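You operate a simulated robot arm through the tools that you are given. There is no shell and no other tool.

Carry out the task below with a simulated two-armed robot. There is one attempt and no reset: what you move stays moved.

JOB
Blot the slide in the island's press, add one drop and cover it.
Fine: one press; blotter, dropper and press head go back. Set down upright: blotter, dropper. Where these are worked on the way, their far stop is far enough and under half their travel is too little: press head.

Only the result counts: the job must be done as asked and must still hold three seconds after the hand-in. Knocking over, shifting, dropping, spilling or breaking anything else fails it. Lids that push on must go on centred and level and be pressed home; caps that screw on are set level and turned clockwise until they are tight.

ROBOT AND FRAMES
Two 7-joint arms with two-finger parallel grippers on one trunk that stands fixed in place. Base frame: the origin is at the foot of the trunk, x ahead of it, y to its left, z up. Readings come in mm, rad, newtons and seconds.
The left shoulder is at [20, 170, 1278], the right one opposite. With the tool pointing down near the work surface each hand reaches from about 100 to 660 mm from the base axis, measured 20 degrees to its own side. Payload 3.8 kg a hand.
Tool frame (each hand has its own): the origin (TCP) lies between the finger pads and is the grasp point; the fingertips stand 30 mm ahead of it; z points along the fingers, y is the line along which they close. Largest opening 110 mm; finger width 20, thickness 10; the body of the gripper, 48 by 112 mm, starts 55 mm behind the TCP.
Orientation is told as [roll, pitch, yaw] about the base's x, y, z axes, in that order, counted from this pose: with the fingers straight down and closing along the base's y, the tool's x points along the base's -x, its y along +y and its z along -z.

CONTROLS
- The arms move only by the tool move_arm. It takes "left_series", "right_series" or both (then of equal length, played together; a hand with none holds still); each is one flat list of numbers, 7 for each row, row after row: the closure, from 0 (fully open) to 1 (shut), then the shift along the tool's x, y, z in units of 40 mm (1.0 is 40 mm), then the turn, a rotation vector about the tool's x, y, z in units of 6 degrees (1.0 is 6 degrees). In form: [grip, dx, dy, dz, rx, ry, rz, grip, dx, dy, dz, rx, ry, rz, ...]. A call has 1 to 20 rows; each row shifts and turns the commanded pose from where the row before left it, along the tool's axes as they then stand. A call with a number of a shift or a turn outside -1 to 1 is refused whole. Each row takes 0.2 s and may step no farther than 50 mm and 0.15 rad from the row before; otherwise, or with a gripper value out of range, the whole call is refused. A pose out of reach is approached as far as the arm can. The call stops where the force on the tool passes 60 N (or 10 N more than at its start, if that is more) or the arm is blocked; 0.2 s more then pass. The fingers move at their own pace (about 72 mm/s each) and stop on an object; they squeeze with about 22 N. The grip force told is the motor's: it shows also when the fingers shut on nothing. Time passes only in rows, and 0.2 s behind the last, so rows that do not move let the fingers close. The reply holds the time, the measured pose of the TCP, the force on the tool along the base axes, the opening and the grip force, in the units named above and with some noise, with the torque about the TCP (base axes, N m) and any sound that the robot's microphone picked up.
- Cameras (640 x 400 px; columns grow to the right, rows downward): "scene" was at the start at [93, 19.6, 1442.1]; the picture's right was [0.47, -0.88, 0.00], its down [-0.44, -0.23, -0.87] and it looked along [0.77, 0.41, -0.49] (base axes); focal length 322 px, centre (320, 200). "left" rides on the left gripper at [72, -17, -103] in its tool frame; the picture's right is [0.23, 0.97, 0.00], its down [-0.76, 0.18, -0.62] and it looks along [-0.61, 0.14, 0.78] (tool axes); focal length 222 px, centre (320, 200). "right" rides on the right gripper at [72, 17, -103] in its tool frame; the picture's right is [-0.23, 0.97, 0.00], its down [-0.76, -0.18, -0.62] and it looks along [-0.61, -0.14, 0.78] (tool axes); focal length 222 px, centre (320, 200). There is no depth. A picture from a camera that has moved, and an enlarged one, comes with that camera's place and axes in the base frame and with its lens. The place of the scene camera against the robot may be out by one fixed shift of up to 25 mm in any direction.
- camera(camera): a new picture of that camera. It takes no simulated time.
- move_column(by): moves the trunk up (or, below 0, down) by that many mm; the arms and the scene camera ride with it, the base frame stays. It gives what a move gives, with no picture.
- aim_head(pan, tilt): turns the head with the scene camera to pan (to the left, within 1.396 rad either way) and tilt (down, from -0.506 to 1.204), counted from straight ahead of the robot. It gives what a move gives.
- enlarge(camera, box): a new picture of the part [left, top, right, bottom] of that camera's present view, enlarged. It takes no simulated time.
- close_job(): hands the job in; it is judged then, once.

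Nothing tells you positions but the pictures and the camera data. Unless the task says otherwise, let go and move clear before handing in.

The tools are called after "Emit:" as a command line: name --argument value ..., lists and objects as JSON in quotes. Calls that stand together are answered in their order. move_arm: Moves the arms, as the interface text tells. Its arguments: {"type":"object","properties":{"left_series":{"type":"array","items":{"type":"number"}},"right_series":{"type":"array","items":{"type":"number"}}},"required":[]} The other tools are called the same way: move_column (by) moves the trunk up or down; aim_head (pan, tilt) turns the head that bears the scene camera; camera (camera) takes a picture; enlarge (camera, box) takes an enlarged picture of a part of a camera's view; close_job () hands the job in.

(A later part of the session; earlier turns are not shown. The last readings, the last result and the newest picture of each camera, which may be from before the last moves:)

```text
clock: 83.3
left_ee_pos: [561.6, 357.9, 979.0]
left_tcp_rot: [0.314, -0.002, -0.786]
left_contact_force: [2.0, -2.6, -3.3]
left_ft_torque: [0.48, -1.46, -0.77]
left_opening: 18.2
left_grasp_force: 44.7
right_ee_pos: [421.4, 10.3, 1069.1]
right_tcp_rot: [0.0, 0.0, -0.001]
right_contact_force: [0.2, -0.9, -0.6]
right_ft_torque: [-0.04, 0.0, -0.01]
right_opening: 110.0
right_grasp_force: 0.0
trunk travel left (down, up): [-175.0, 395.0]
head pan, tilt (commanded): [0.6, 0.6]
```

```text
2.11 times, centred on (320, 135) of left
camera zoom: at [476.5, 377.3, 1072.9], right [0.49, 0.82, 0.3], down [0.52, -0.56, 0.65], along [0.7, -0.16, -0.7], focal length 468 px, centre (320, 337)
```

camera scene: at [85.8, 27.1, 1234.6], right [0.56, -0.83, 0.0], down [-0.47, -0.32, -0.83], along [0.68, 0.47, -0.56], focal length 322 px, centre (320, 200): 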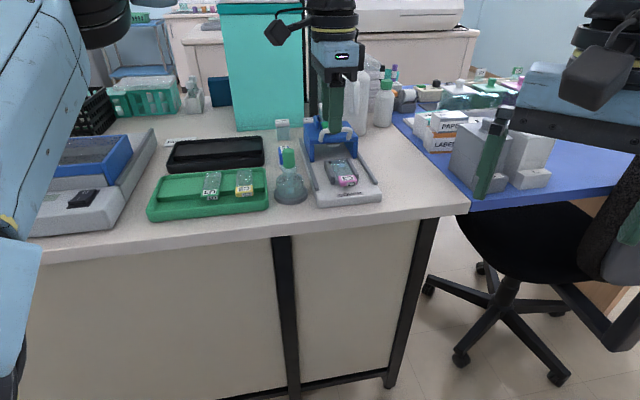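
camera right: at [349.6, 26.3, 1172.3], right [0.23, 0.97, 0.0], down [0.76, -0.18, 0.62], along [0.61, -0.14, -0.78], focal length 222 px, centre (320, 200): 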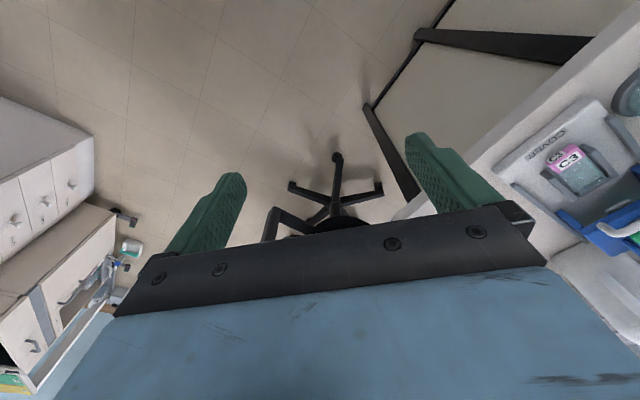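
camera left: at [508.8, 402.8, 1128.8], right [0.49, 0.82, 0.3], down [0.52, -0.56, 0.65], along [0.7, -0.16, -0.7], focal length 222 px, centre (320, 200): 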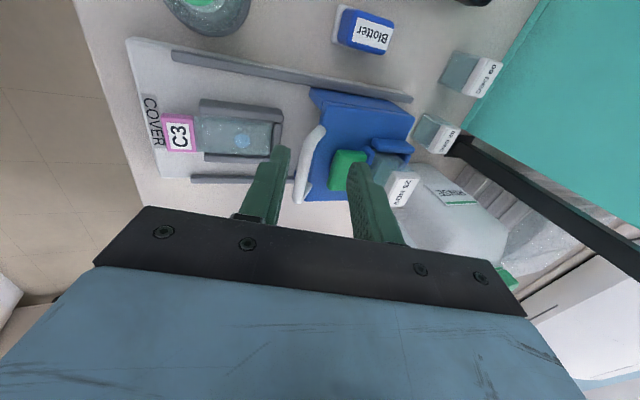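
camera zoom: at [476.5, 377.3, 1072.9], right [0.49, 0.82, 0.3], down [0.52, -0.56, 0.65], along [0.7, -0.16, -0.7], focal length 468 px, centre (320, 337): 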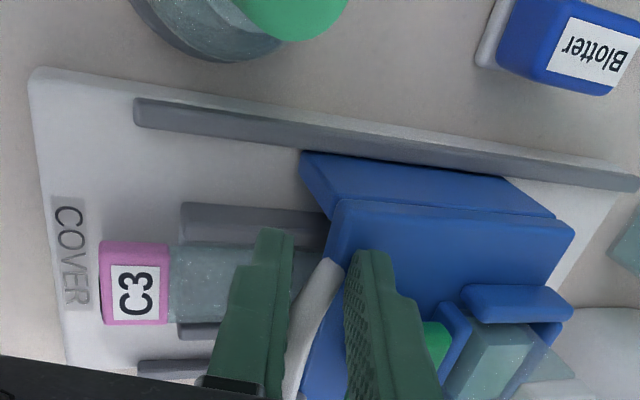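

Emit:
move_arm --left_series '[1, 0, -0.2375, -0.078, 0, 0, 0, 1, 0, -0.2375, -0.078, 0, 0, 0, 1, 0, 0, 0, 0, 0, 0]'

Emit:
enlarge --camera "scene" --box '[270, 90, 390, 220]'

Emit:
enlarge --camera "left" --box '[200, 40, 440, 230]'

```text
clock: 84.1
left_ee_pos: [546.6, 345.2, 979.5]
left_tcp_rot: [0.316, -0.003, -0.785]
left_contact_force: [5.0, -4.2, -2.3]
left_ft_torque: [0.75, -1.2, -0.47]
left_opening: 18.1
left_grasp_force: 44.7
right_ee_pos: [423.2, 10.3, 1068.4]
right_tcp_rot: [-0.001, -0.001, -0.001]
right_contact_force: [-0.2, 0.0, 0.9]
right_ft_torque: [0.01, -0.02, -0.02]
right_opening: 109.8
right_grasp_force: 0.1
trunk travel left (down, up): [-175.0, 395.0]
head pan, tilt (commanded): [0.6, 0.6]
```

```text
3.08 times, centred on (330, 155) of scene
camera zoom: at [86.4, 26.6, 1234.6], right [0.56, -0.83, 0.0], down [-0.47, -0.32, -0.82], along [0.68, 0.47, -0.57], focal length 991 px, centre (289, 338)
```

zoom: 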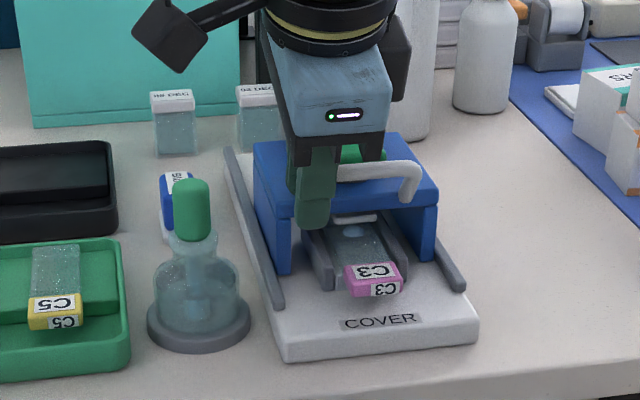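

```text
2.11 times, centred on (320, 135) of left
camera zoom: at [462.7, 363.5, 1072.8], right [0.49, 0.82, 0.3], down [0.52, -0.55, 0.65], along [0.7, -0.16, -0.7], focal length 468 px, centre (320, 337)
```

zoom: 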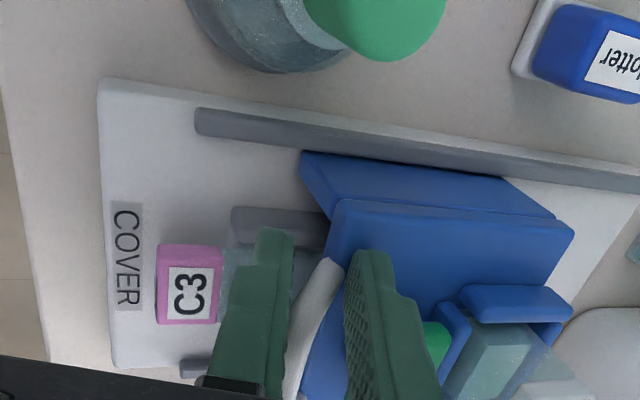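

Emit:
move_arm --left_series '[1, 0, -0.2375, -0.078, 0, 0, 0, 1, 0, -0.12, -0.039, 0, 0, 0, 1, 0, 0, 0, 0, 0, 0]'

Emit:
enlarge --camera "scene" --box '[270, 90, 390, 220]'

```text
clock: 84.9
left_ee_pos: [537.1, 335.3, 979.5]
left_tcp_rot: [0.316, -0.002, -0.785]
left_contact_force: [6.0, 3.9, 7.4]
left_ft_torque: [1.11, -1.1, -0.25]
left_opening: 18.1
left_grasp_force: 45.2
right_ee_pos: [420.5, 8.9, 1069.6]
right_tcp_rot: [-0.001, 0.0, 0.0]
right_contact_force: [0.4, 0.2, -0.6]
right_ft_torque: [0.03, -0.02, -0.02]
right_opening: 110.1
right_grasp_force: 0.0
trunk travel left (down, up): [-175.0, 395.0]
head pan, tilt (commanded): [0.6, 0.6]
```

```text
3.08 times, centred on (330, 155) of scene
camera zoom: at [85.9, 27.1, 1234.7], right [0.56, -0.83, 0.0], down [-0.47, -0.32, -0.83], along [0.68, 0.47, -0.56], focal length 991 px, centre (289, 338)
```

zoom: 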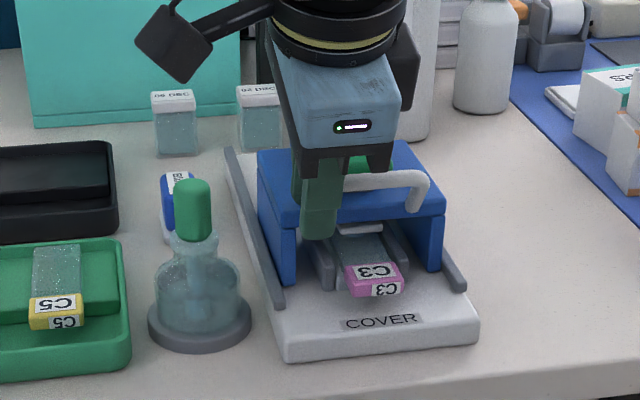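

Emit:
move_arm --left_series '[1, 0, -0.12, -0.039, 0, 0, 0, 1, 0, 0, 0, 0, 0, 0]'

Emit:
move_arm --left_series '[1, 0, -0.12, -0.039, 0, 0, 0, 1, 0, 0, 0, 0, 0, 0]'

Emit:
enlarge --camera "scene" --box '[270, 90, 390, 220]'

Emit:
enlarge --camera "left" --box '[200, 40, 440, 230]'

```text
clock: 85.5
left_ee_pos: [537.0, 335.0, 979.3]
left_tcp_rot: [0.326, -0.004, -0.781]
left_contact_force: [22.0, 20.7, 14.8]
left_ft_torque: [1.22, -1.35, 0.12]
left_opening: 17.9
left_grasp_force: 44.8
right_ee_pos: [423.1, 10.3, 1069.1]
right_tcp_rot: [-0.003, 0.002, 0.0]
right_contact_force: [0.2, -0.1, 0.4]
right_ft_torque: [-0.02, 0.02, 0.0]
right_opening: 110.0
right_grasp_force: 0.0
trunk travel left (down, up): [-175.0, 395.0]
head pan, tilt (commanded): [0.6, 0.6]
```

```text
clock: 86.1
left_ee_pos: [539.2, 335.7, 980.1]
left_tcp_rot: [0.332, -0.004, -0.781]
left_contact_force: [35.4, 36.2, 10.3]
left_ft_torque: [0.89, -2.1, -0.39]
left_opening: 17.8
left_grasp_force: 44.7
right_ee_pos: [424.5, 13.2, 1067.5]
right_tcp_rot: [-0.003, 0.004, 0.0]
right_contact_force: [0.3, 1.2, -0.4]
right_ft_torque: [0.0, 0.01, -0.01]
right_opening: 110.0
right_grasp_force: 0.1
trunk travel left (down, up): [-175.0, 395.0]
head pan, tilt (commanded): [0.6, 0.6]
```

```text
3.08 times, centred on (330, 155) of scene
camera zoom: at [88.9, 30.8, 1234.2], right [0.56, -0.83, 0.0], down [-0.47, -0.32, -0.82], along [0.68, 0.46, -0.57], focal length 991 px, centre (289, 338)
```

zoom: 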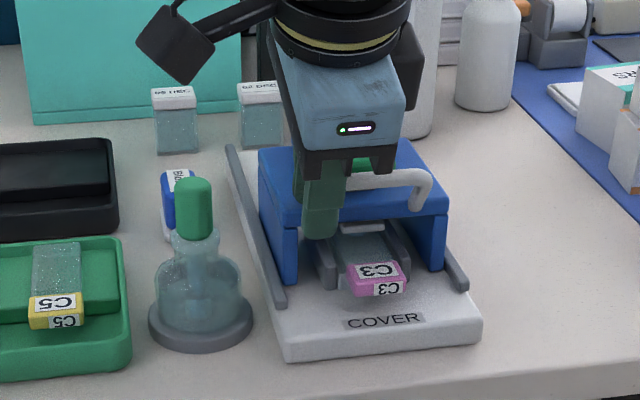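

```text
2.11 times, centred on (320, 135) of left
camera zoom: at [451.4, 352.2, 1071.9], right [0.49, 0.81, 0.32], down [0.52, -0.56, 0.65], along [0.71, -0.15, -0.69], focal length 468 px, centre (320, 337)
```

zoom: 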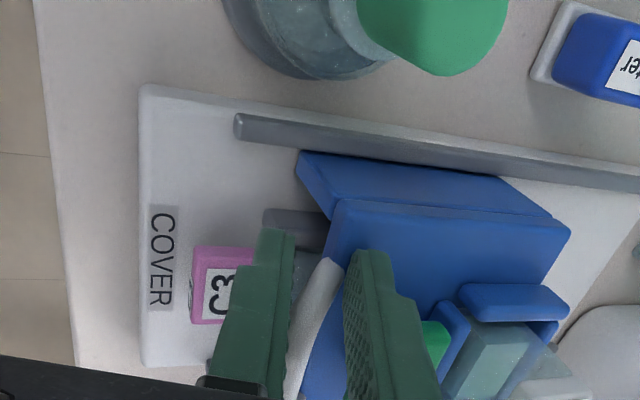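

The head is at its front stop (force rose sharply at A ≈ 617). I'll ease the tension off before letting go.

Emit:
move_arm --left_series '[1, 0, 0.12, 0.039, 0, 0, 0, 1, 0, 0.06, 0.02, 0, 0, 0, 1, 0, 0, 0, 0, 0, 0]'

```text
clock: 86.9
left_ee_pos: [537.5, 336.2, 980.1]
left_tcp_rot: [0.323, 0.001, -0.783]
left_contact_force: [14.0, 20.6, 13.0]
left_ft_torque: [1.74, -0.96, 0.25]
left_opening: 18.2
left_grasp_force: 44.7
right_ee_pos: [422.1, 12.0, 1067.8]
right_tcp_rot: [-0.001, -0.002, 0.001]
right_contact_force: [-0.7, -0.2, -0.4]
right_ft_torque: [0.03, 0.01, 0.02]
right_opening: 110.2
right_grasp_force: 0.0
trunk travel left (down, up): [-175.0, 395.0]
head pan, tilt (commanded): [0.6, 0.6]
```

Emit:
move_arm --left_series '[1, 0, 0.06, 0.02, 0, 0, 0, 1, 0, 0, 0, 0, 0, 0]'

```text
clock: 87.5
left_ee_pos: [538.1, 335.2, 979.9]
left_tcp_rot: [0.321, -0.002, -0.786]
left_contact_force: [6.6, 16.1, 16.8]
left_ft_torque: [1.93, -0.68, 0.4]
left_opening: 18.1
left_grasp_force: 45.2
right_ee_pos: [422.1, 11.1, 1069.9]
right_tcp_rot: [-0.001, -0.001, 0.001]
right_contact_force: [-0.3, 0.3, -1.0]
right_ft_torque: [0.01, -0.02, -0.02]
right_opening: 110.1
right_grasp_force: 0.0
trunk travel left (down, up): [-175.0, 395.0]
head pan, tilt (commanded): [0.6, 0.6]
```

Emit:
move_arm --left_series '[0.83, 0, 0, 0, 0, 0, 0, 0.75, 0, 0, 0, 0, 0, 0, 0.66, 0, 0, 0, 0, 0, 0, 0.66, 0, 0, 0, 0, 0, 0]'

Emit:
enlarge --camera "left" --box '[200, 40, 440, 230]'

Emit:
enlarge --camera "scene" --box '[270, 90, 390, 220]'

```text
clock: 88.5
left_ee_pos: [536.9, 333.9, 978.1]
left_tcp_rot: [0.316, 0.001, -0.784]
left_contact_force: [0.0, -0.1, -0.5]
left_ft_torque: [0.01, -0.02, 0.0]
left_opening: 37.3
left_grasp_force: 0.0
right_ee_pos: [420.9, 10.0, 1069.5]
right_tcp_rot: [-0.001, 0.0, 0.0]
right_contact_force: [0.1, 0.4, 0.6]
right_ft_torque: [-0.01, 0.0, 0.0]
right_opening: 109.8
right_grasp_force: 0.1
trunk travel left (down, up): [-175.0, 395.0]
head pan, tilt (commanded): [0.6, 0.6]
```

```text
2.11 times, centred on (320, 135) of left
camera zoom: at [452.3, 351.7, 1071.6], right [0.49, 0.82, 0.3], down [0.52, -0.55, 0.65], along [0.7, -0.16, -0.7], focal length 468 px, centre (320, 337)
```

zoom: 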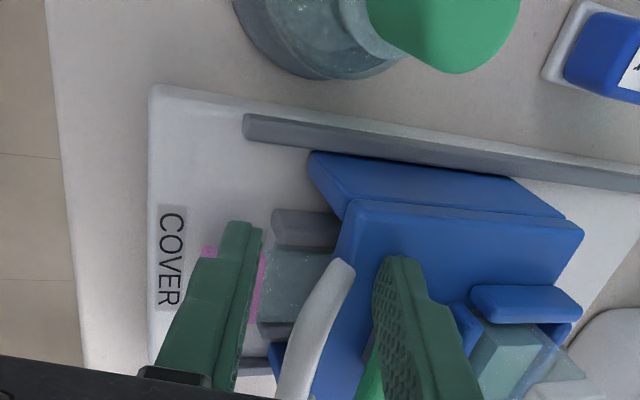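

```text
3.08 times, centred on (330, 155) of scene
camera zoom: at [85.9, 27.2, 1234.6], right [0.56, -0.83, 0.0], down [-0.47, -0.32, -0.83], along [0.68, 0.47, -0.56], focal length 991 px, centre (289, 338)
```

zoom: 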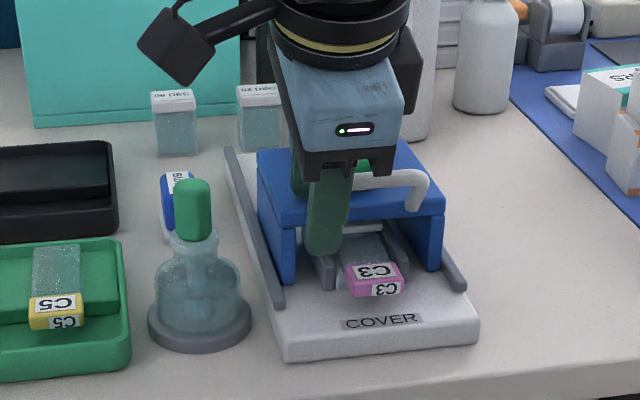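

The head stays at the front stop. I'll withdraw along the tool axis and re-measure where the green knob is now.

Emit:
move_arm --left_series '[0.66, 0, 0, -0.5, 0, 0, 0, 0.66, 0, 0, -0.8, 0, 0, 0, 0.66, 0, 0, -0.8, 0, 0, 0]'

Emit:
camera --camera "left"

Emit:
enlarge --camera "left" --box '[230, 60, 450, 230]'

Emit:
enlarge --camera "scene" --box '[270, 90, 390, 220]'

```text
clock: 89.3
left_ee_pos: [519.1, 313.3, 1058.6]
left_tcp_rot: [0.313, -0.001, -0.785]
left_contact_force: [0.3, -0.7, -0.5]
left_ft_torque: [0.02, 0.03, 0.0]
left_opening: 37.4
left_grasp_force: 0.1
right_ee_pos: [420.6, 10.0, 1069.3]
right_tcp_rot: [0.0, 0.0, 0.0]
right_contact_force: [-0.5, -0.5, 1.2]
right_ft_torque: [-0.03, -0.01, -0.02]
right_opening: 110.1
right_grasp_force: 0.1
trunk travel left (down, up): [-175.0, 395.0]
head pan, tilt (commanded): [0.6, 0.6]
```

```text
taken
camera left: at [435.7, 332.4, 1151.4], right [0.49, 0.82, 0.3], down [0.52, -0.56, 0.65], along [0.7, -0.16, -0.7], focal length 222 px, centre (320, 200)
```

left: 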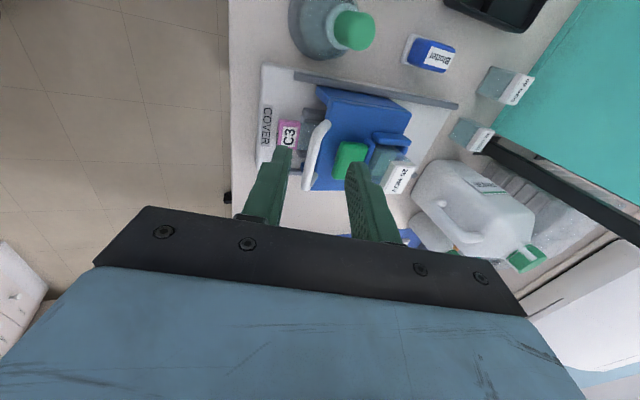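

```text
2.35 times, centred on (340, 145) of left
camera zoom: at [435.7, 332.4, 1151.4], right [0.49, 0.82, 0.3], down [0.52, -0.56, 0.65], along [0.7, -0.16, -0.7], focal length 523 px, centre (273, 329)
```

zoom: 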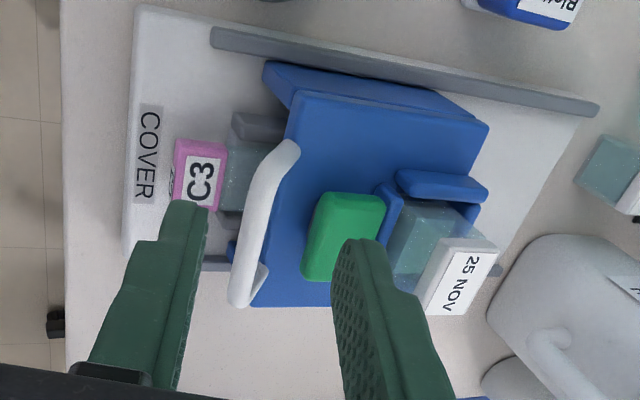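

```text
3.08 times, centred on (330, 155) of scene
camera zoom: at [85.6, 26.9, 1234.7], right [0.56, -0.83, 0.0], down [-0.47, -0.32, -0.83], along [0.68, 0.47, -0.56], focal length 991 px, centre (289, 338)
```

zoom: 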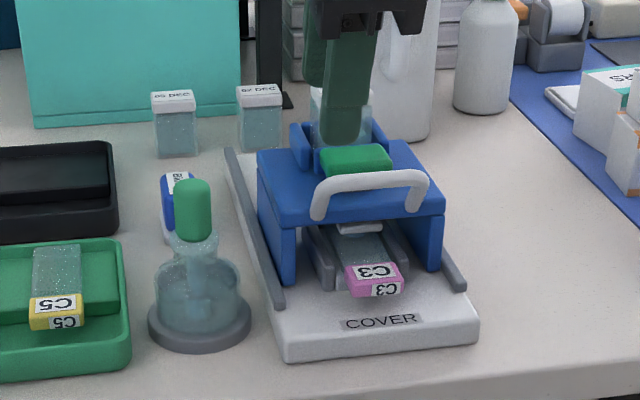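

The knob is now at about A = 663, E = −178.5, z ≈ 968, right over the slide. I'll close the fingers, reduce the tilt to about 12° and move above the knob.

Emit:
move_arm --left_series '[1, 0, 0, 0, 1, 0, 0, 1, -0.275, 0.62, 0.2, 0, 0, 0, 1, -0.275, 0.62, 0.2, 0, 0, 0, 1, -0.275, 0.62, 0.2, 0, 0, 0, 1, 0, 0, 0, 0, 0, 0]'

Emit:
camera --camera "left"

Emit:
enlarge --camera "left" --box '[230, 60, 450, 230]'

Emit:
enlarge --camera "scene" --box '[270, 90, 390, 220]'

```text
clock: 90.5
left_ee_pos: [596.7, 345.8, 1051.8]
left_tcp_rot: [0.211, 0.0, -0.784]
left_contact_force: [0.1, -0.5, 0.7]
left_ft_torque: [0.06, 0.01, -0.01]
left_opening: 0.1
left_grasp_force: 22.1
right_ee_pos: [420.6, 9.8, 1070.4]
right_tcp_rot: [0.001, 0.001, -0.001]
right_contact_force: [-1.0, 0.1, 0.3]
right_ft_torque: [0.03, 0.0, -0.04]
right_opening: 109.9
right_grasp_force: 0.0
trunk travel left (down, up): [-175.0, 395.0]
head pan, tilt (commanded): [0.6, 0.6]
```

```text
taken
camera left: at [519.1, 370.9, 1149.3], right [0.51, 0.84, 0.2], down [0.57, -0.51, 0.65], along [0.64, -0.21, -0.73], focal length 222 px, centre (320, 200)
```

left: 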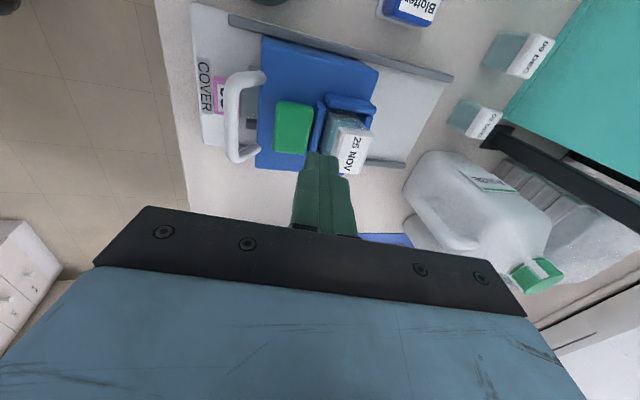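

```text
2.35 times, centred on (340, 145) of left
camera zoom: at [519.1, 370.9, 1149.3], right [0.51, 0.84, 0.2], down [0.57, -0.51, 0.65], along [0.64, -0.21, -0.73], focal length 523 px, centre (273, 329)
```

zoom: 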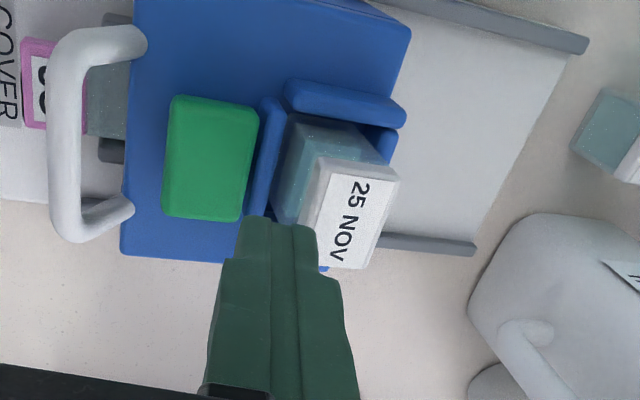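

```text
3.08 times, centred on (330, 155) of scene
camera zoom: at [85.5, 26.9, 1234.7], right [0.56, -0.83, 0.0], down [-0.47, -0.32, -0.83], along [0.68, 0.47, -0.56], focal length 991 px, centre (289, 338)
```

zoom: 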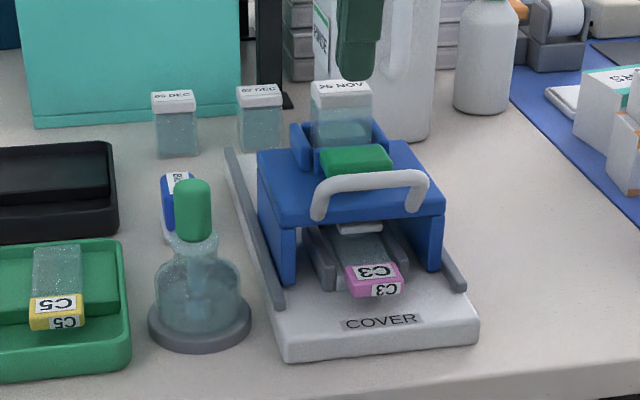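

The view confirms the knob spans A ≈ 647–677. I'll shift slightly forward so the fingertips stay clear of the cassette holder and descend vertically to just above the knob.

Emit:
move_arm --left_series '[1, -0.014, -0.184, 0.536, 0, 0, 0, 1, -0.014, -0.184, 0.536, 0, 0, 0, 1, 0, 0, 0, 0, 0, 0]'

Emit:
enlarge --camera "left" --box '[230, 60, 450, 230]'

Emit:
enlarge --camera "scene" --box '[290, 110, 380, 210]'

```text
clock: 91.3
left_ee_pos: [593.9, 341.0, 1005.5]
left_tcp_rot: [0.209, -0.003, -0.784]
left_contact_force: [0.4, 1.1, 0.9]
left_ft_torque: [0.01, -0.01, 0.02]
left_opening: 0.1
left_grasp_force: 22.8
right_ee_pos: [421.8, 10.0, 1069.1]
right_tcp_rot: [0.0, 0.0, 0.0]
right_contact_force: [-0.2, 0.5, 0.2]
right_ft_torque: [-0.01, -0.01, -0.03]
right_opening: 110.0
right_grasp_force: 0.0
trunk travel left (down, up): [-175.0, 395.0]
head pan, tilt (commanded): [0.6, 0.6]
```

```text
2.35 times, centred on (340, 145) of left
camera zoom: at [515.7, 365.6, 1103.0], right [0.51, 0.83, 0.2], down [0.57, -0.51, 0.65], along [0.64, -0.22, -0.73], focal length 523 px, centre (273, 329)
```

zoom: 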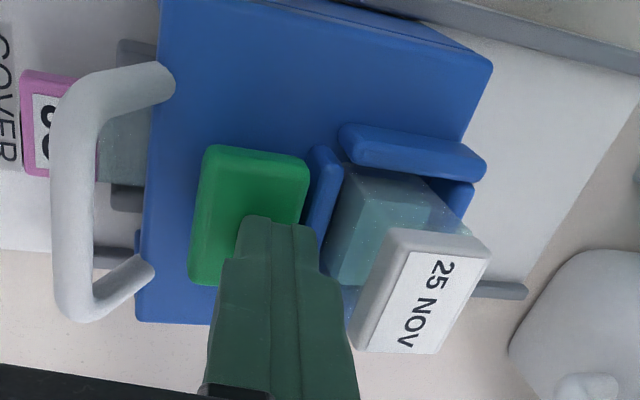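

```text
4.00 times, centred on (335, 160) of scene
camera zoom: at [85.7, 27.1, 1234.7], right [0.56, -0.83, 0.0], down [-0.47, -0.32, -0.83], along [0.68, 0.47, -0.56], focal length 1288 px, centre (260, 360)
```

zoom: 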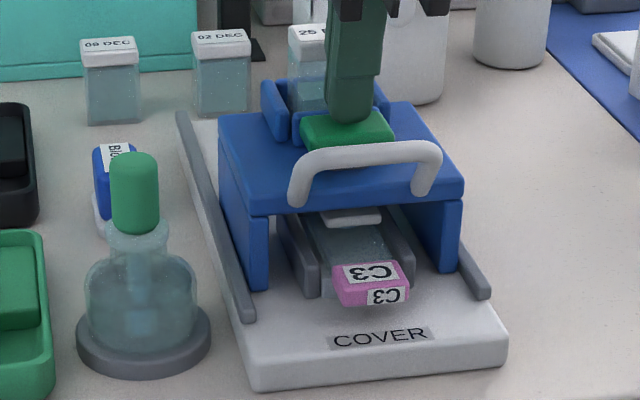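

The tips are about 8 mm over the knob. I'll now make the single press: descend onto it and keep going down to its stop without lifting.

Emit:
move_arm --left_series '[1, 0, -0.0314, 0.1467, 0, 0, 0, 1, 0, -0.0105, 0.0489, 0, 0, 0, 1, 0, 0, 0, 0, 0, 0]'

Emit:
move_arm --left_series '[1, 0, -0.0105, 0.0489, 0, 0, 0, 1, 0, -0.0105, 0.0489, 0, 0, 0, 1, 0, 0, 0, 0, 0, 0]'

Emit:
enlarge --camera "scene" --box '[290, 110, 380, 210]'

```text
clock: 92.1
left_ee_pos: [593.6, 341.1, 998.0]
left_tcp_rot: [0.211, -0.002, -0.785]
left_contact_force: [0.4, -0.7, 9.9]
left_ft_torque: [-0.02, -0.01, 0.03]
left_opening: 0.0
left_grasp_force: 21.5
right_ee_pos: [421.3, 10.4, 1070.1]
right_tcp_rot: [0.0, 0.002, -0.001]
right_contact_force: [-0.4, -0.1, -0.5]
right_ft_torque: [0.03, 0.01, 0.02]
right_opening: 109.8
right_grasp_force: 0.0
trunk travel left (down, up): [-175.0, 395.0]
head pan, tilt (commanded): [0.6, 0.6]
heard: click
```

```text
clock: 92.9
left_ee_pos: [594.1, 339.4, 997.4]
left_tcp_rot: [0.215, -0.005, -0.785]
left_contact_force: [2.3, -3.2, 24.7]
left_ft_torque: [-0.14, 0.0, 0.02]
left_opening: 0.0
left_grasp_force: 22.3
right_ee_pos: [420.9, 9.4, 1069.3]
right_tcp_rot: [0.002, -0.002, -0.001]
right_contact_force: [-0.9, 0.1, 0.6]
right_ft_torque: [-0.01, 0.0, -0.03]
right_opening: 110.1
right_grasp_force: 0.0
trunk travel left (down, up): [-175.0, 395.0]
head pan, tilt (commanded): [0.6, 0.6]
```

```text
4.00 times, centred on (335, 160) of scene
camera zoom: at [84.2, 25.6, 1235.0], right [0.56, -0.83, 0.0], down [-0.46, -0.32, -0.83], along [0.68, 0.47, -0.56], focal length 1288 px, centre (260, 360)
```

zoom: 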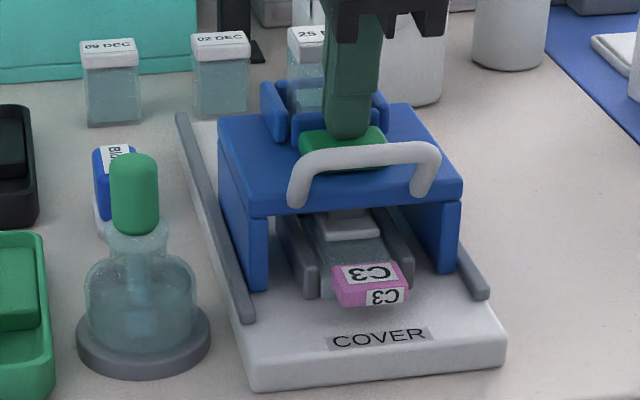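

A click was heard and the knob is at its stop (25 N, no further travel). I'll lift straight up and check the slide.

Emit:
move_arm --left_series '[1, 0, 0.021, -0.0978, 0, 0, 0, 1, 0, 0.1, -0.467, 0, 0, 0, 1, 0, 0.16, -0.75, 0, 0, 0]'

Emit:
enlarge --camera "scene" --box '[290, 110, 380, 210]'

Emit:
enlarge --camera "left" --box '[200, 40, 440, 230]'

```text
clock: 93.7
left_ee_pos: [592.5, 343.2, 1044.7]
left_tcp_rot: [0.211, 0.002, -0.783]
left_contact_force: [-0.4, 0.1, 0.7]
left_ft_torque: [0.04, -0.01, -0.03]
left_opening: 0.1
left_grasp_force: 22.0
right_ee_pos: [420.4, 10.4, 1068.8]
right_tcp_rot: [0.001, 0.001, -0.002]
right_contact_force: [-0.6, 0.7, -0.6]
right_ft_torque: [0.01, 0.01, 0.0]
right_opening: 110.2
right_grasp_force: 0.1
trunk travel left (down, up): [-175.0, 395.0]
head pan, tilt (commanded): [0.6, 0.6]
```

```text
4.00 times, centred on (335, 160) of scene
camera zoom: at [85.8, 27.0, 1234.6], right [0.56, -0.83, 0.0], down [-0.47, -0.32, -0.83], along [0.68, 0.47, -0.56], focal length 1288 px, centre (260, 360)
```

zoom: 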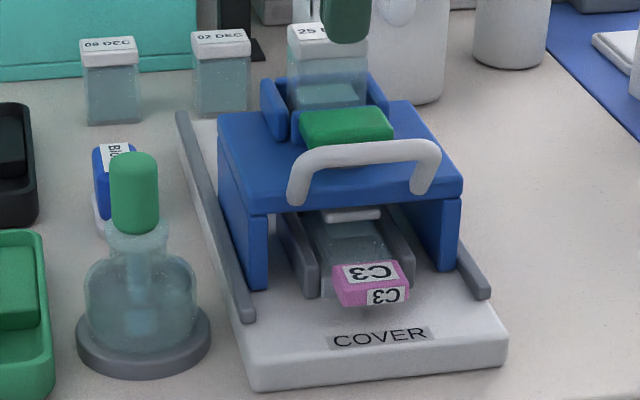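

```text
2.11 times, centred on (320, 135) of left
camera zoom: at [516.0, 368.6, 1142.3], right [0.51, 0.83, 0.2], down [0.57, -0.51, 0.64], along [0.64, -0.21, -0.74], focal length 468 px, centre (320, 337)
```

zoom: 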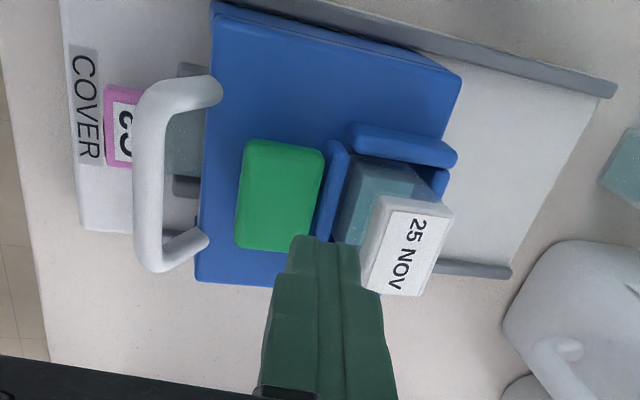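

The knob sprang back after a single press. Now I'll return the head by pushing the handle bar rearward with the closed fingers; first I move in front of the bar.

Emit:
move_arm --left_series '[1, 0, 0, -0.1, -1, 0, 0, 1, 0.141, -0.826, -0.271, 0, 0, 0, 1, 0.141, -0.826, -0.271, 0, 0, 0, 1, 0, 0, 0, 0, 0, 0]'

Emit:
enlarge --camera "left" --box '[200, 40, 440, 230]'

Emit:
enlarge --camera "scene" --box '[270, 90, 390, 220]'

```text
clock: 94.7
left_ee_pos: [535.2, 303.2, 1050.7]
left_tcp_rot: [0.315, -0.002, -0.783]
left_contact_force: [0.0, 0.4, 1.5]
left_ft_torque: [0.0, 0.01, 0.01]
left_opening: 0.1
left_grasp_force: 22.2
right_ee_pos: [421.2, 9.7, 1069.1]
right_tcp_rot: [-0.001, 0.0, 0.0]
right_contact_force: [-0.4, 0.9, -0.3]
right_ft_torque: [0.01, 0.03, 0.0]
right_opening: 110.2
right_grasp_force: 0.1
trunk travel left (down, up): [-175.0, 395.0]
head pan, tilt (commanded): [0.6, 0.6]
```

```text
2.11 times, centred on (320, 135) of left
camera zoom: at [450.7, 322.1, 1143.5], right [0.49, 0.82, 0.3], down [0.52, -0.55, 0.65], along [0.7, -0.16, -0.7], focal length 468 px, centre (320, 337)
```

zoom: 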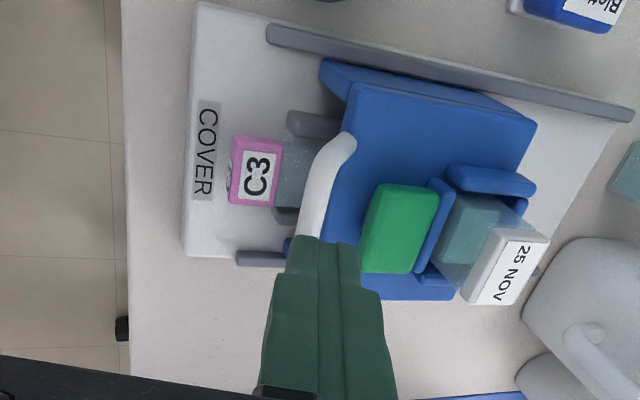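

```text
3.08 times, centred on (330, 155) of scene
camera zoom: at [86.0, 27.2, 1234.6], right [0.56, -0.83, 0.0], down [-0.47, -0.32, -0.82], along [0.68, 0.47, -0.57], focal length 991 px, centre (289, 338)
```

zoom: 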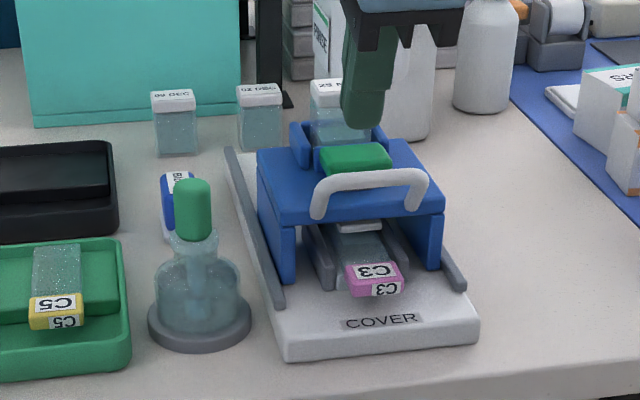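

The bar is at A ≈ 621 now, so descending at A ≈ 593 clears it. I'll go down in front of it.

Emit:
move_arm --left_series '[1, 0, -0.187, 0.57, 0, 0, 0, 1, 0, -0.187, 0.57, 0, 0, 0, 1, 0, -0.187, 0.57, 0, 0, 0, 1, 0, 0, 0, 0, 0, 0]'

Emit:
enlarge --camera "left" --box '[200, 40, 440, 230]'

Emit:
enlarge --camera "scene" --box '[270, 90, 390, 220]'

```text
clock: 95.7
left_ee_pos: [533.1, 300.1, 977.3]
left_tcp_rot: [0.317, 0.0, -0.786]
left_contact_force: [-0.1, 0.4, 0.8]
left_ft_torque: [-0.01, 0.02, 0.0]
left_opening: 0.0
left_grasp_force: 22.0
right_ee_pos: [420.7, 10.2, 1069.2]
right_tcp_rot: [0.0, -0.001, 0.001]
right_contact_force: [0.6, 0.2, 0.5]
right_ft_torque: [0.01, -0.01, -0.02]
right_opening: 110.0
right_grasp_force: 0.0
trunk travel left (down, up): [-175.0, 395.0]
head pan, tilt (commanded): [0.6, 0.6]
```

```text
2.11 times, centred on (320, 135) of left
camera zoom: at [449.6, 318.7, 1070.5], right [0.49, 0.82, 0.3], down [0.52, -0.56, 0.65], along [0.7, -0.16, -0.7], focal length 468 px, centre (320, 337)
```

zoom: 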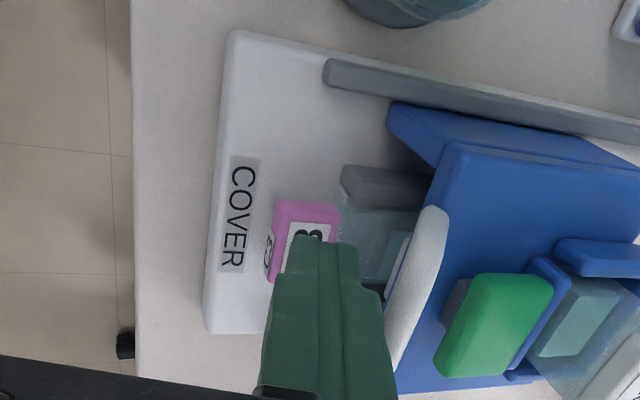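

```text
3.08 times, centred on (330, 155) of scene
camera zoom: at [85.8, 27.1, 1234.6], right [0.56, -0.83, 0.0], down [-0.47, -0.32, -0.83], along [0.68, 0.47, -0.56], focal length 991 px, centre (289, 338)
```

zoom: 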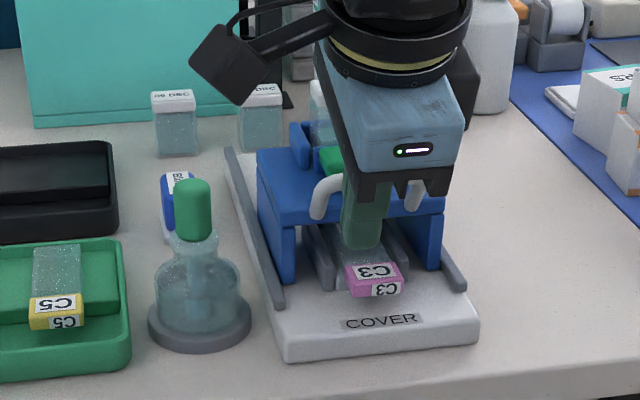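

The fingers stand in front of the bar. I'll push it rearward in steps, watching the force.

Emit:
move_arm --left_series '[1, 0, 0.2375, 0.078, 0, 0, 0, 1, 0, 0.2375, 0.078, 0, 0, 0, 1, 0, 0.2375, 0.078, 0, 0, 0, 1, 0, 0.2375, 0.078, 0, 0, 0, 1, 0, 0, 0, 0, 0, 0]'

Emit:
enlarge --camera "scene" --box '[270, 90, 390, 220]'

Emit:
enlarge --camera "left" --box '[200, 40, 440, 230]'

```text
clock: 96.9
left_ee_pos: [564.1, 329.5, 981.3]
left_tcp_rot: [0.316, -0.003, -0.785]
left_contact_force: [-0.5, -0.9, 1.2]
left_ft_torque: [0.0, -0.01, -0.01]
left_opening: 0.0
left_grasp_force: 21.9
right_ee_pos: [421.2, 10.2, 1068.5]
right_tcp_rot: [-0.002, -0.001, -0.001]
right_contact_force: [-0.6, 0.2, 0.6]
right_ft_torque: [-0.01, 0.01, 0.01]
right_opening: 110.1
right_grasp_force: 0.1
trunk travel left (down, up): [-175.0, 395.0]
head pan, tilt (commanded): [0.6, 0.6]
```

```text
3.08 times, centred on (330, 155) of scene
camera zoom: at [85.7, 27.0, 1234.6], right [0.56, -0.83, 0.0], down [-0.47, -0.32, -0.83], along [0.68, 0.47, -0.56], focal length 991 px, centre (289, 338)
```

zoom: 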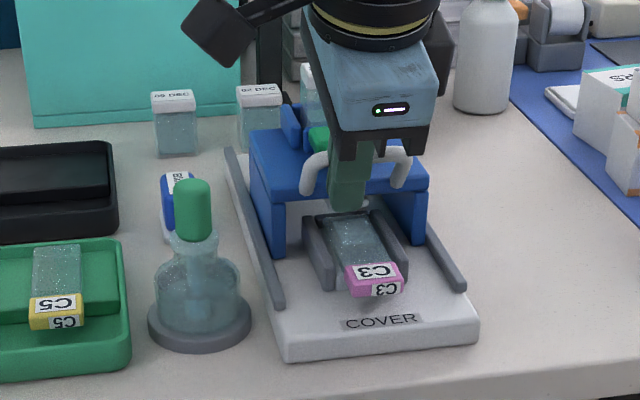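

```text
2.11 times, centred on (320, 135) of left
camera zoom: at [479.8, 347.9, 1073.7], right [0.49, 0.82, 0.3], down [0.52, -0.56, 0.65], along [0.7, -0.16, -0.7], focal length 468 px, centre (320, 337)
```

zoom: 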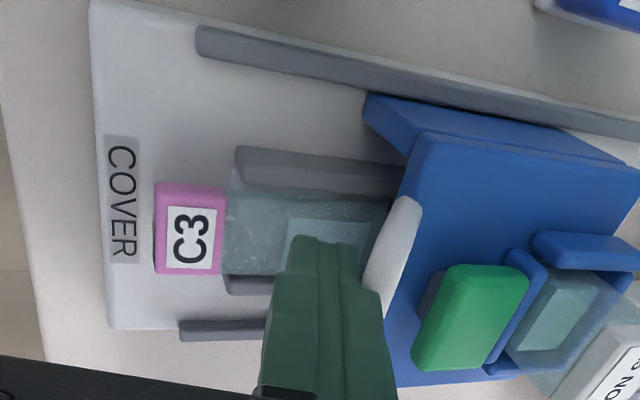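

A cover slip is now visible on slide C3, and the head slides back easily. I'll continue pushing to the rear stop.

Emit:
move_arm --left_series '[1, 0, 0.2375, 0.085, 0, 0, 0, 1, 0, 0.2375, 0.085, 0, 0, 0, 1, 0, 0.2375, 0.085, 0, 0, 0, 1, 0, 0, 0, 0, 0, 0]'

Emit:
enlarge --camera "scene" --box '[270, 90, 390, 220]'

Emit:
enlarge --camera "left" --box '[200, 40, 440, 230]'

```text
clock: 97.9
left_ee_pos: [587.8, 349.7, 977.1]
left_tcp_rot: [0.314, -0.001, -0.785]
left_contact_force: [0.4, -0.3, -0.1]
left_ft_torque: [0.03, 0.0, 0.01]
left_opening: 0.1
left_grasp_force: 22.3
right_ee_pos: [422.0, 9.8, 1070.7]
right_tcp_rot: [0.001, -0.001, 0.0]
right_contact_force: [-1.2, 0.0, -0.4]
right_ft_torque: [-0.01, 0.02, -0.02]
right_opening: 109.7
right_grasp_force: 0.0
trunk travel left (down, up): [-175.0, 395.0]
head pan, tilt (commanded): [0.6, 0.6]
```

```text
3.08 times, centred on (330, 155) of scene
camera zoom: at [86.0, 27.1, 1234.5], right [0.56, -0.83, 0.0], down [-0.47, -0.32, -0.82], along [0.68, 0.47, -0.57], focal length 991 px, centre (289, 338)
```

zoom: 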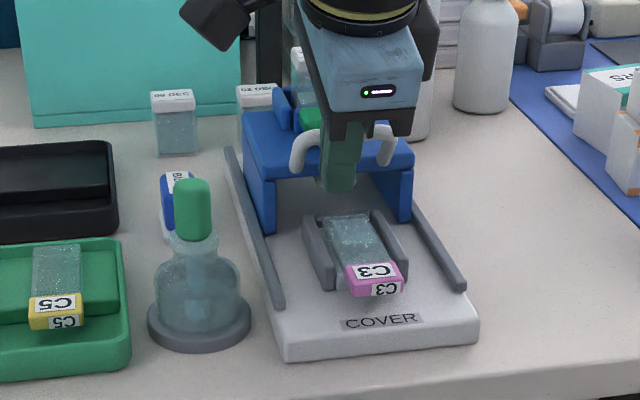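

```text
2.11 times, centred on (320, 135) of left
camera zoom: at [503.3, 368.5, 1071.2], right [0.49, 0.82, 0.3], down [0.52, -0.55, 0.65], along [0.69, -0.16, -0.7], focal length 468 px, centre (320, 337)
```

zoom: 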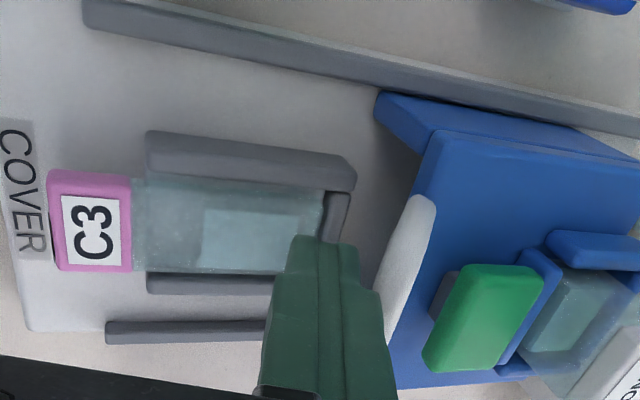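

Emit:
move_arm --left_series '[1, 0, 0.2375, 0.078, 0, 0, 0, 1, 0, 0.2375, 0.078, 0, 0, 0, 1, 0, 0, 0, 0, 0, 0]'

Emit:
enlarge --camera "left" --box '[200, 40, 440, 230]'

```text
clock: 98.7
left_ee_pos: [600.9, 364.1, 978.3]
left_tcp_rot: [0.315, 0.0, -0.786]
left_contact_force: [-3.9, -2.8, 0.5]
left_ft_torque: [0.01, -0.06, 0.02]
left_opening: 0.0
left_grasp_force: 22.4
right_ee_pos: [420.5, 9.2, 1069.4]
right_tcp_rot: [0.0, 0.0, 0.001]
right_contact_force: [0.7, -0.4, -0.1]
right_ft_torque: [-0.06, 0.01, 0.04]
right_opening: 110.0
right_grasp_force: 0.1
trunk travel left (down, up): [-175.0, 395.0]
head pan, tilt (commanded): [0.6, 0.6]
```

```text
2.11 times, centred on (320, 135) of left
camera zoom: at [516.1, 383.2, 1071.9], right [0.49, 0.82, 0.3], down [0.52, -0.55, 0.65], along [0.7, -0.16, -0.7], focal length 468 px, centre (320, 337)
```

zoom: 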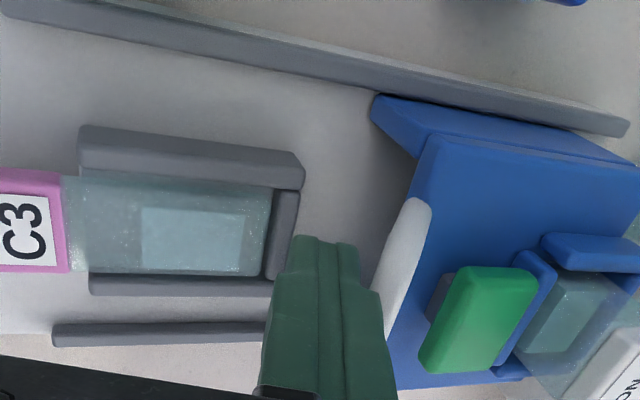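

The cover slip sits nicely on the slide. A few more small pushes to reach the rear stop.

Emit:
move_arm --left_series '[1, 0, 0.12, 0.039, 0, 0, 0, 1, 0, 0, 0, 0, 0, 0]'

Emit:
move_arm --left_series '[1, 0, 0.12, 0.039, 0, 0, 0, 1, 0, 0, 0, 0, 0, 0]'

Emit:
enlarge --camera "scene" --box '[270, 90, 390, 220]'

```text
clock: 99.3
left_ee_pos: [602.8, 366.4, 981.3]
left_tcp_rot: [0.315, -0.001, -0.785]
left_contact_force: [-14.7, -10.2, 4.8]
left_ft_torque: [0.01, -0.03, 0.2]
left_opening: 0.0
left_grasp_force: 22.2
right_ee_pos: [419.5, 8.5, 1070.5]
right_tcp_rot: [0.004, -0.001, 0.0]
right_contact_force: [0.5, -0.6, -0.4]
right_ft_torque: [-0.02, 0.03, 0.0]
right_opening: 110.0
right_grasp_force: 0.1
trunk travel left (down, up): [-175.0, 395.0]
head pan, tilt (commanded): [0.6, 0.6]
```

```text
clock: 99.9
left_ee_pos: [603.9, 367.5, 980.9]
left_tcp_rot: [0.312, 0.001, -0.788]
left_contact_force: [-33.2, -27.4, 1.8]
left_ft_torque: [0.03, 0.07, 0.35]
left_opening: 0.0
left_grasp_force: 21.5
right_ee_pos: [418.1, 7.5, 1070.3]
right_tcp_rot: [0.003, -0.003, 0.0]
right_contact_force: [0.3, 0.2, 0.6]
right_ft_torque: [-0.03, -0.01, -0.03]
right_opening: 110.0
right_grasp_force: 0.1
trunk travel left (down, up): [-175.0, 395.0]
head pan, tilt (commanded): [0.6, 0.6]
```

```text
3.08 times, centred on (330, 155) of scene
camera zoom: at [81.6, 23.7, 1235.1], right [0.56, -0.83, 0.0], down [-0.46, -0.32, -0.83], along [0.68, 0.47, -0.56], focal length 991 px, centre (289, 338)
```

zoom: 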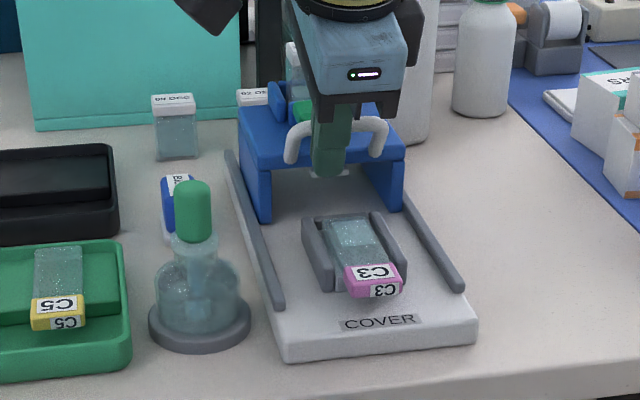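

The head is at its rear stop (about 43 N resisting). I'll back the fingers away and rise clear.

Emit:
move_arm --left_series '[1, 0, -0.297, -0.0975, 0, 0, 0, 1, 0, -0.297, -0.0975, 0, 0, 0, 1, 0, 0.1, -0.6, 0, 0, 0, 1, 0, 0.2, -0.8, 0, 0, 0, 1, 0, 0.2, -0.8, 0, 0, 0, 1, 0, 0, 0, 0, 0, 0]'

Emit:
camera --camera "left"

Emit:
enlarge --camera "scene" --box '[230, 80, 390, 220]'

Emit:
enlarge --camera "left" --box '[150, 20, 460, 230]'

```text
clock: 101.3
left_ee_pos: [585.3, 346.0, 1065.8]
left_tcp_rot: [0.313, -0.002, -0.783]
left_contact_force: [-1.1, -0.1, 0.4]
left_ft_torque: [0.0, -0.02, 0.01]
left_opening: 0.3
left_grasp_force: 22.2
right_ee_pos: [421.4, 9.8, 1069.8]
right_tcp_rot: [0.0, -0.002, 0.0]
right_contact_force: [1.1, -0.1, -0.1]
right_ft_torque: [-0.01, 0.01, -0.01]
right_opening: 109.9
right_grasp_force: 0.1
trunk travel left (down, up): [-175.0, 395.0]
head pan, tilt (commanded): [0.6, 0.6]
```

```text
taken
camera left: at [500.3, 365.4, 1159.1], right [0.49, 0.82, 0.3], down [0.52, -0.55, 0.65], along [0.7, -0.16, -0.7], focal length 222 px, centre (320, 200)
```

left: 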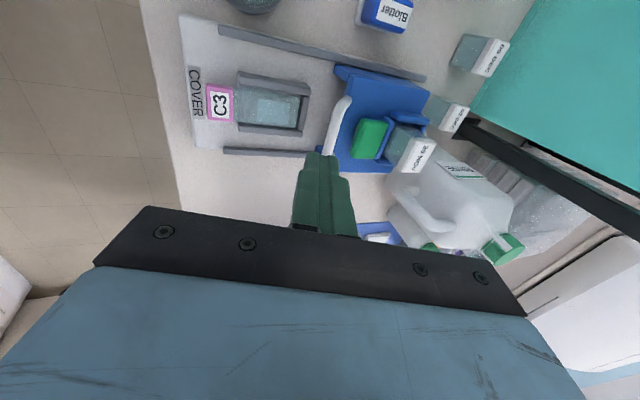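

```text
2.86 times, centred on (310, 150) of scene
camera zoom: at [85.9, 27.2, 1234.6], right [0.56, -0.83, 0.0], down [-0.47, -0.32, -0.82], along [0.68, 0.47, -0.57], focal length 920 px, centre (349, 343)
```

zoom: 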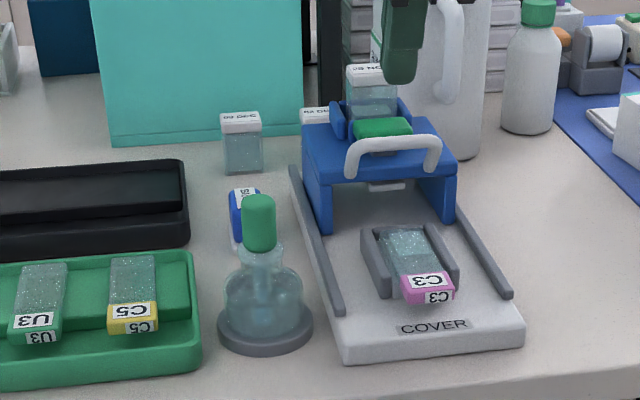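

```text
1.90 times, centred on (305, 125) of left
camera zoom: at [500.3, 365.4, 1159.1], right [0.49, 0.82, 0.3], down [0.52, -0.55, 0.65], along [0.7, -0.16, -0.7], focal length 423 px, centre (349, 343)
```

zoom: 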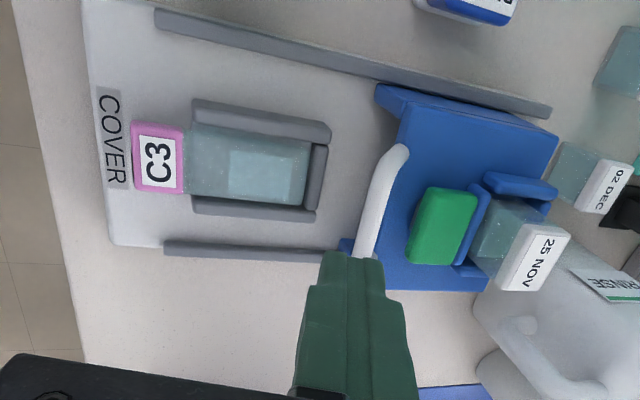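

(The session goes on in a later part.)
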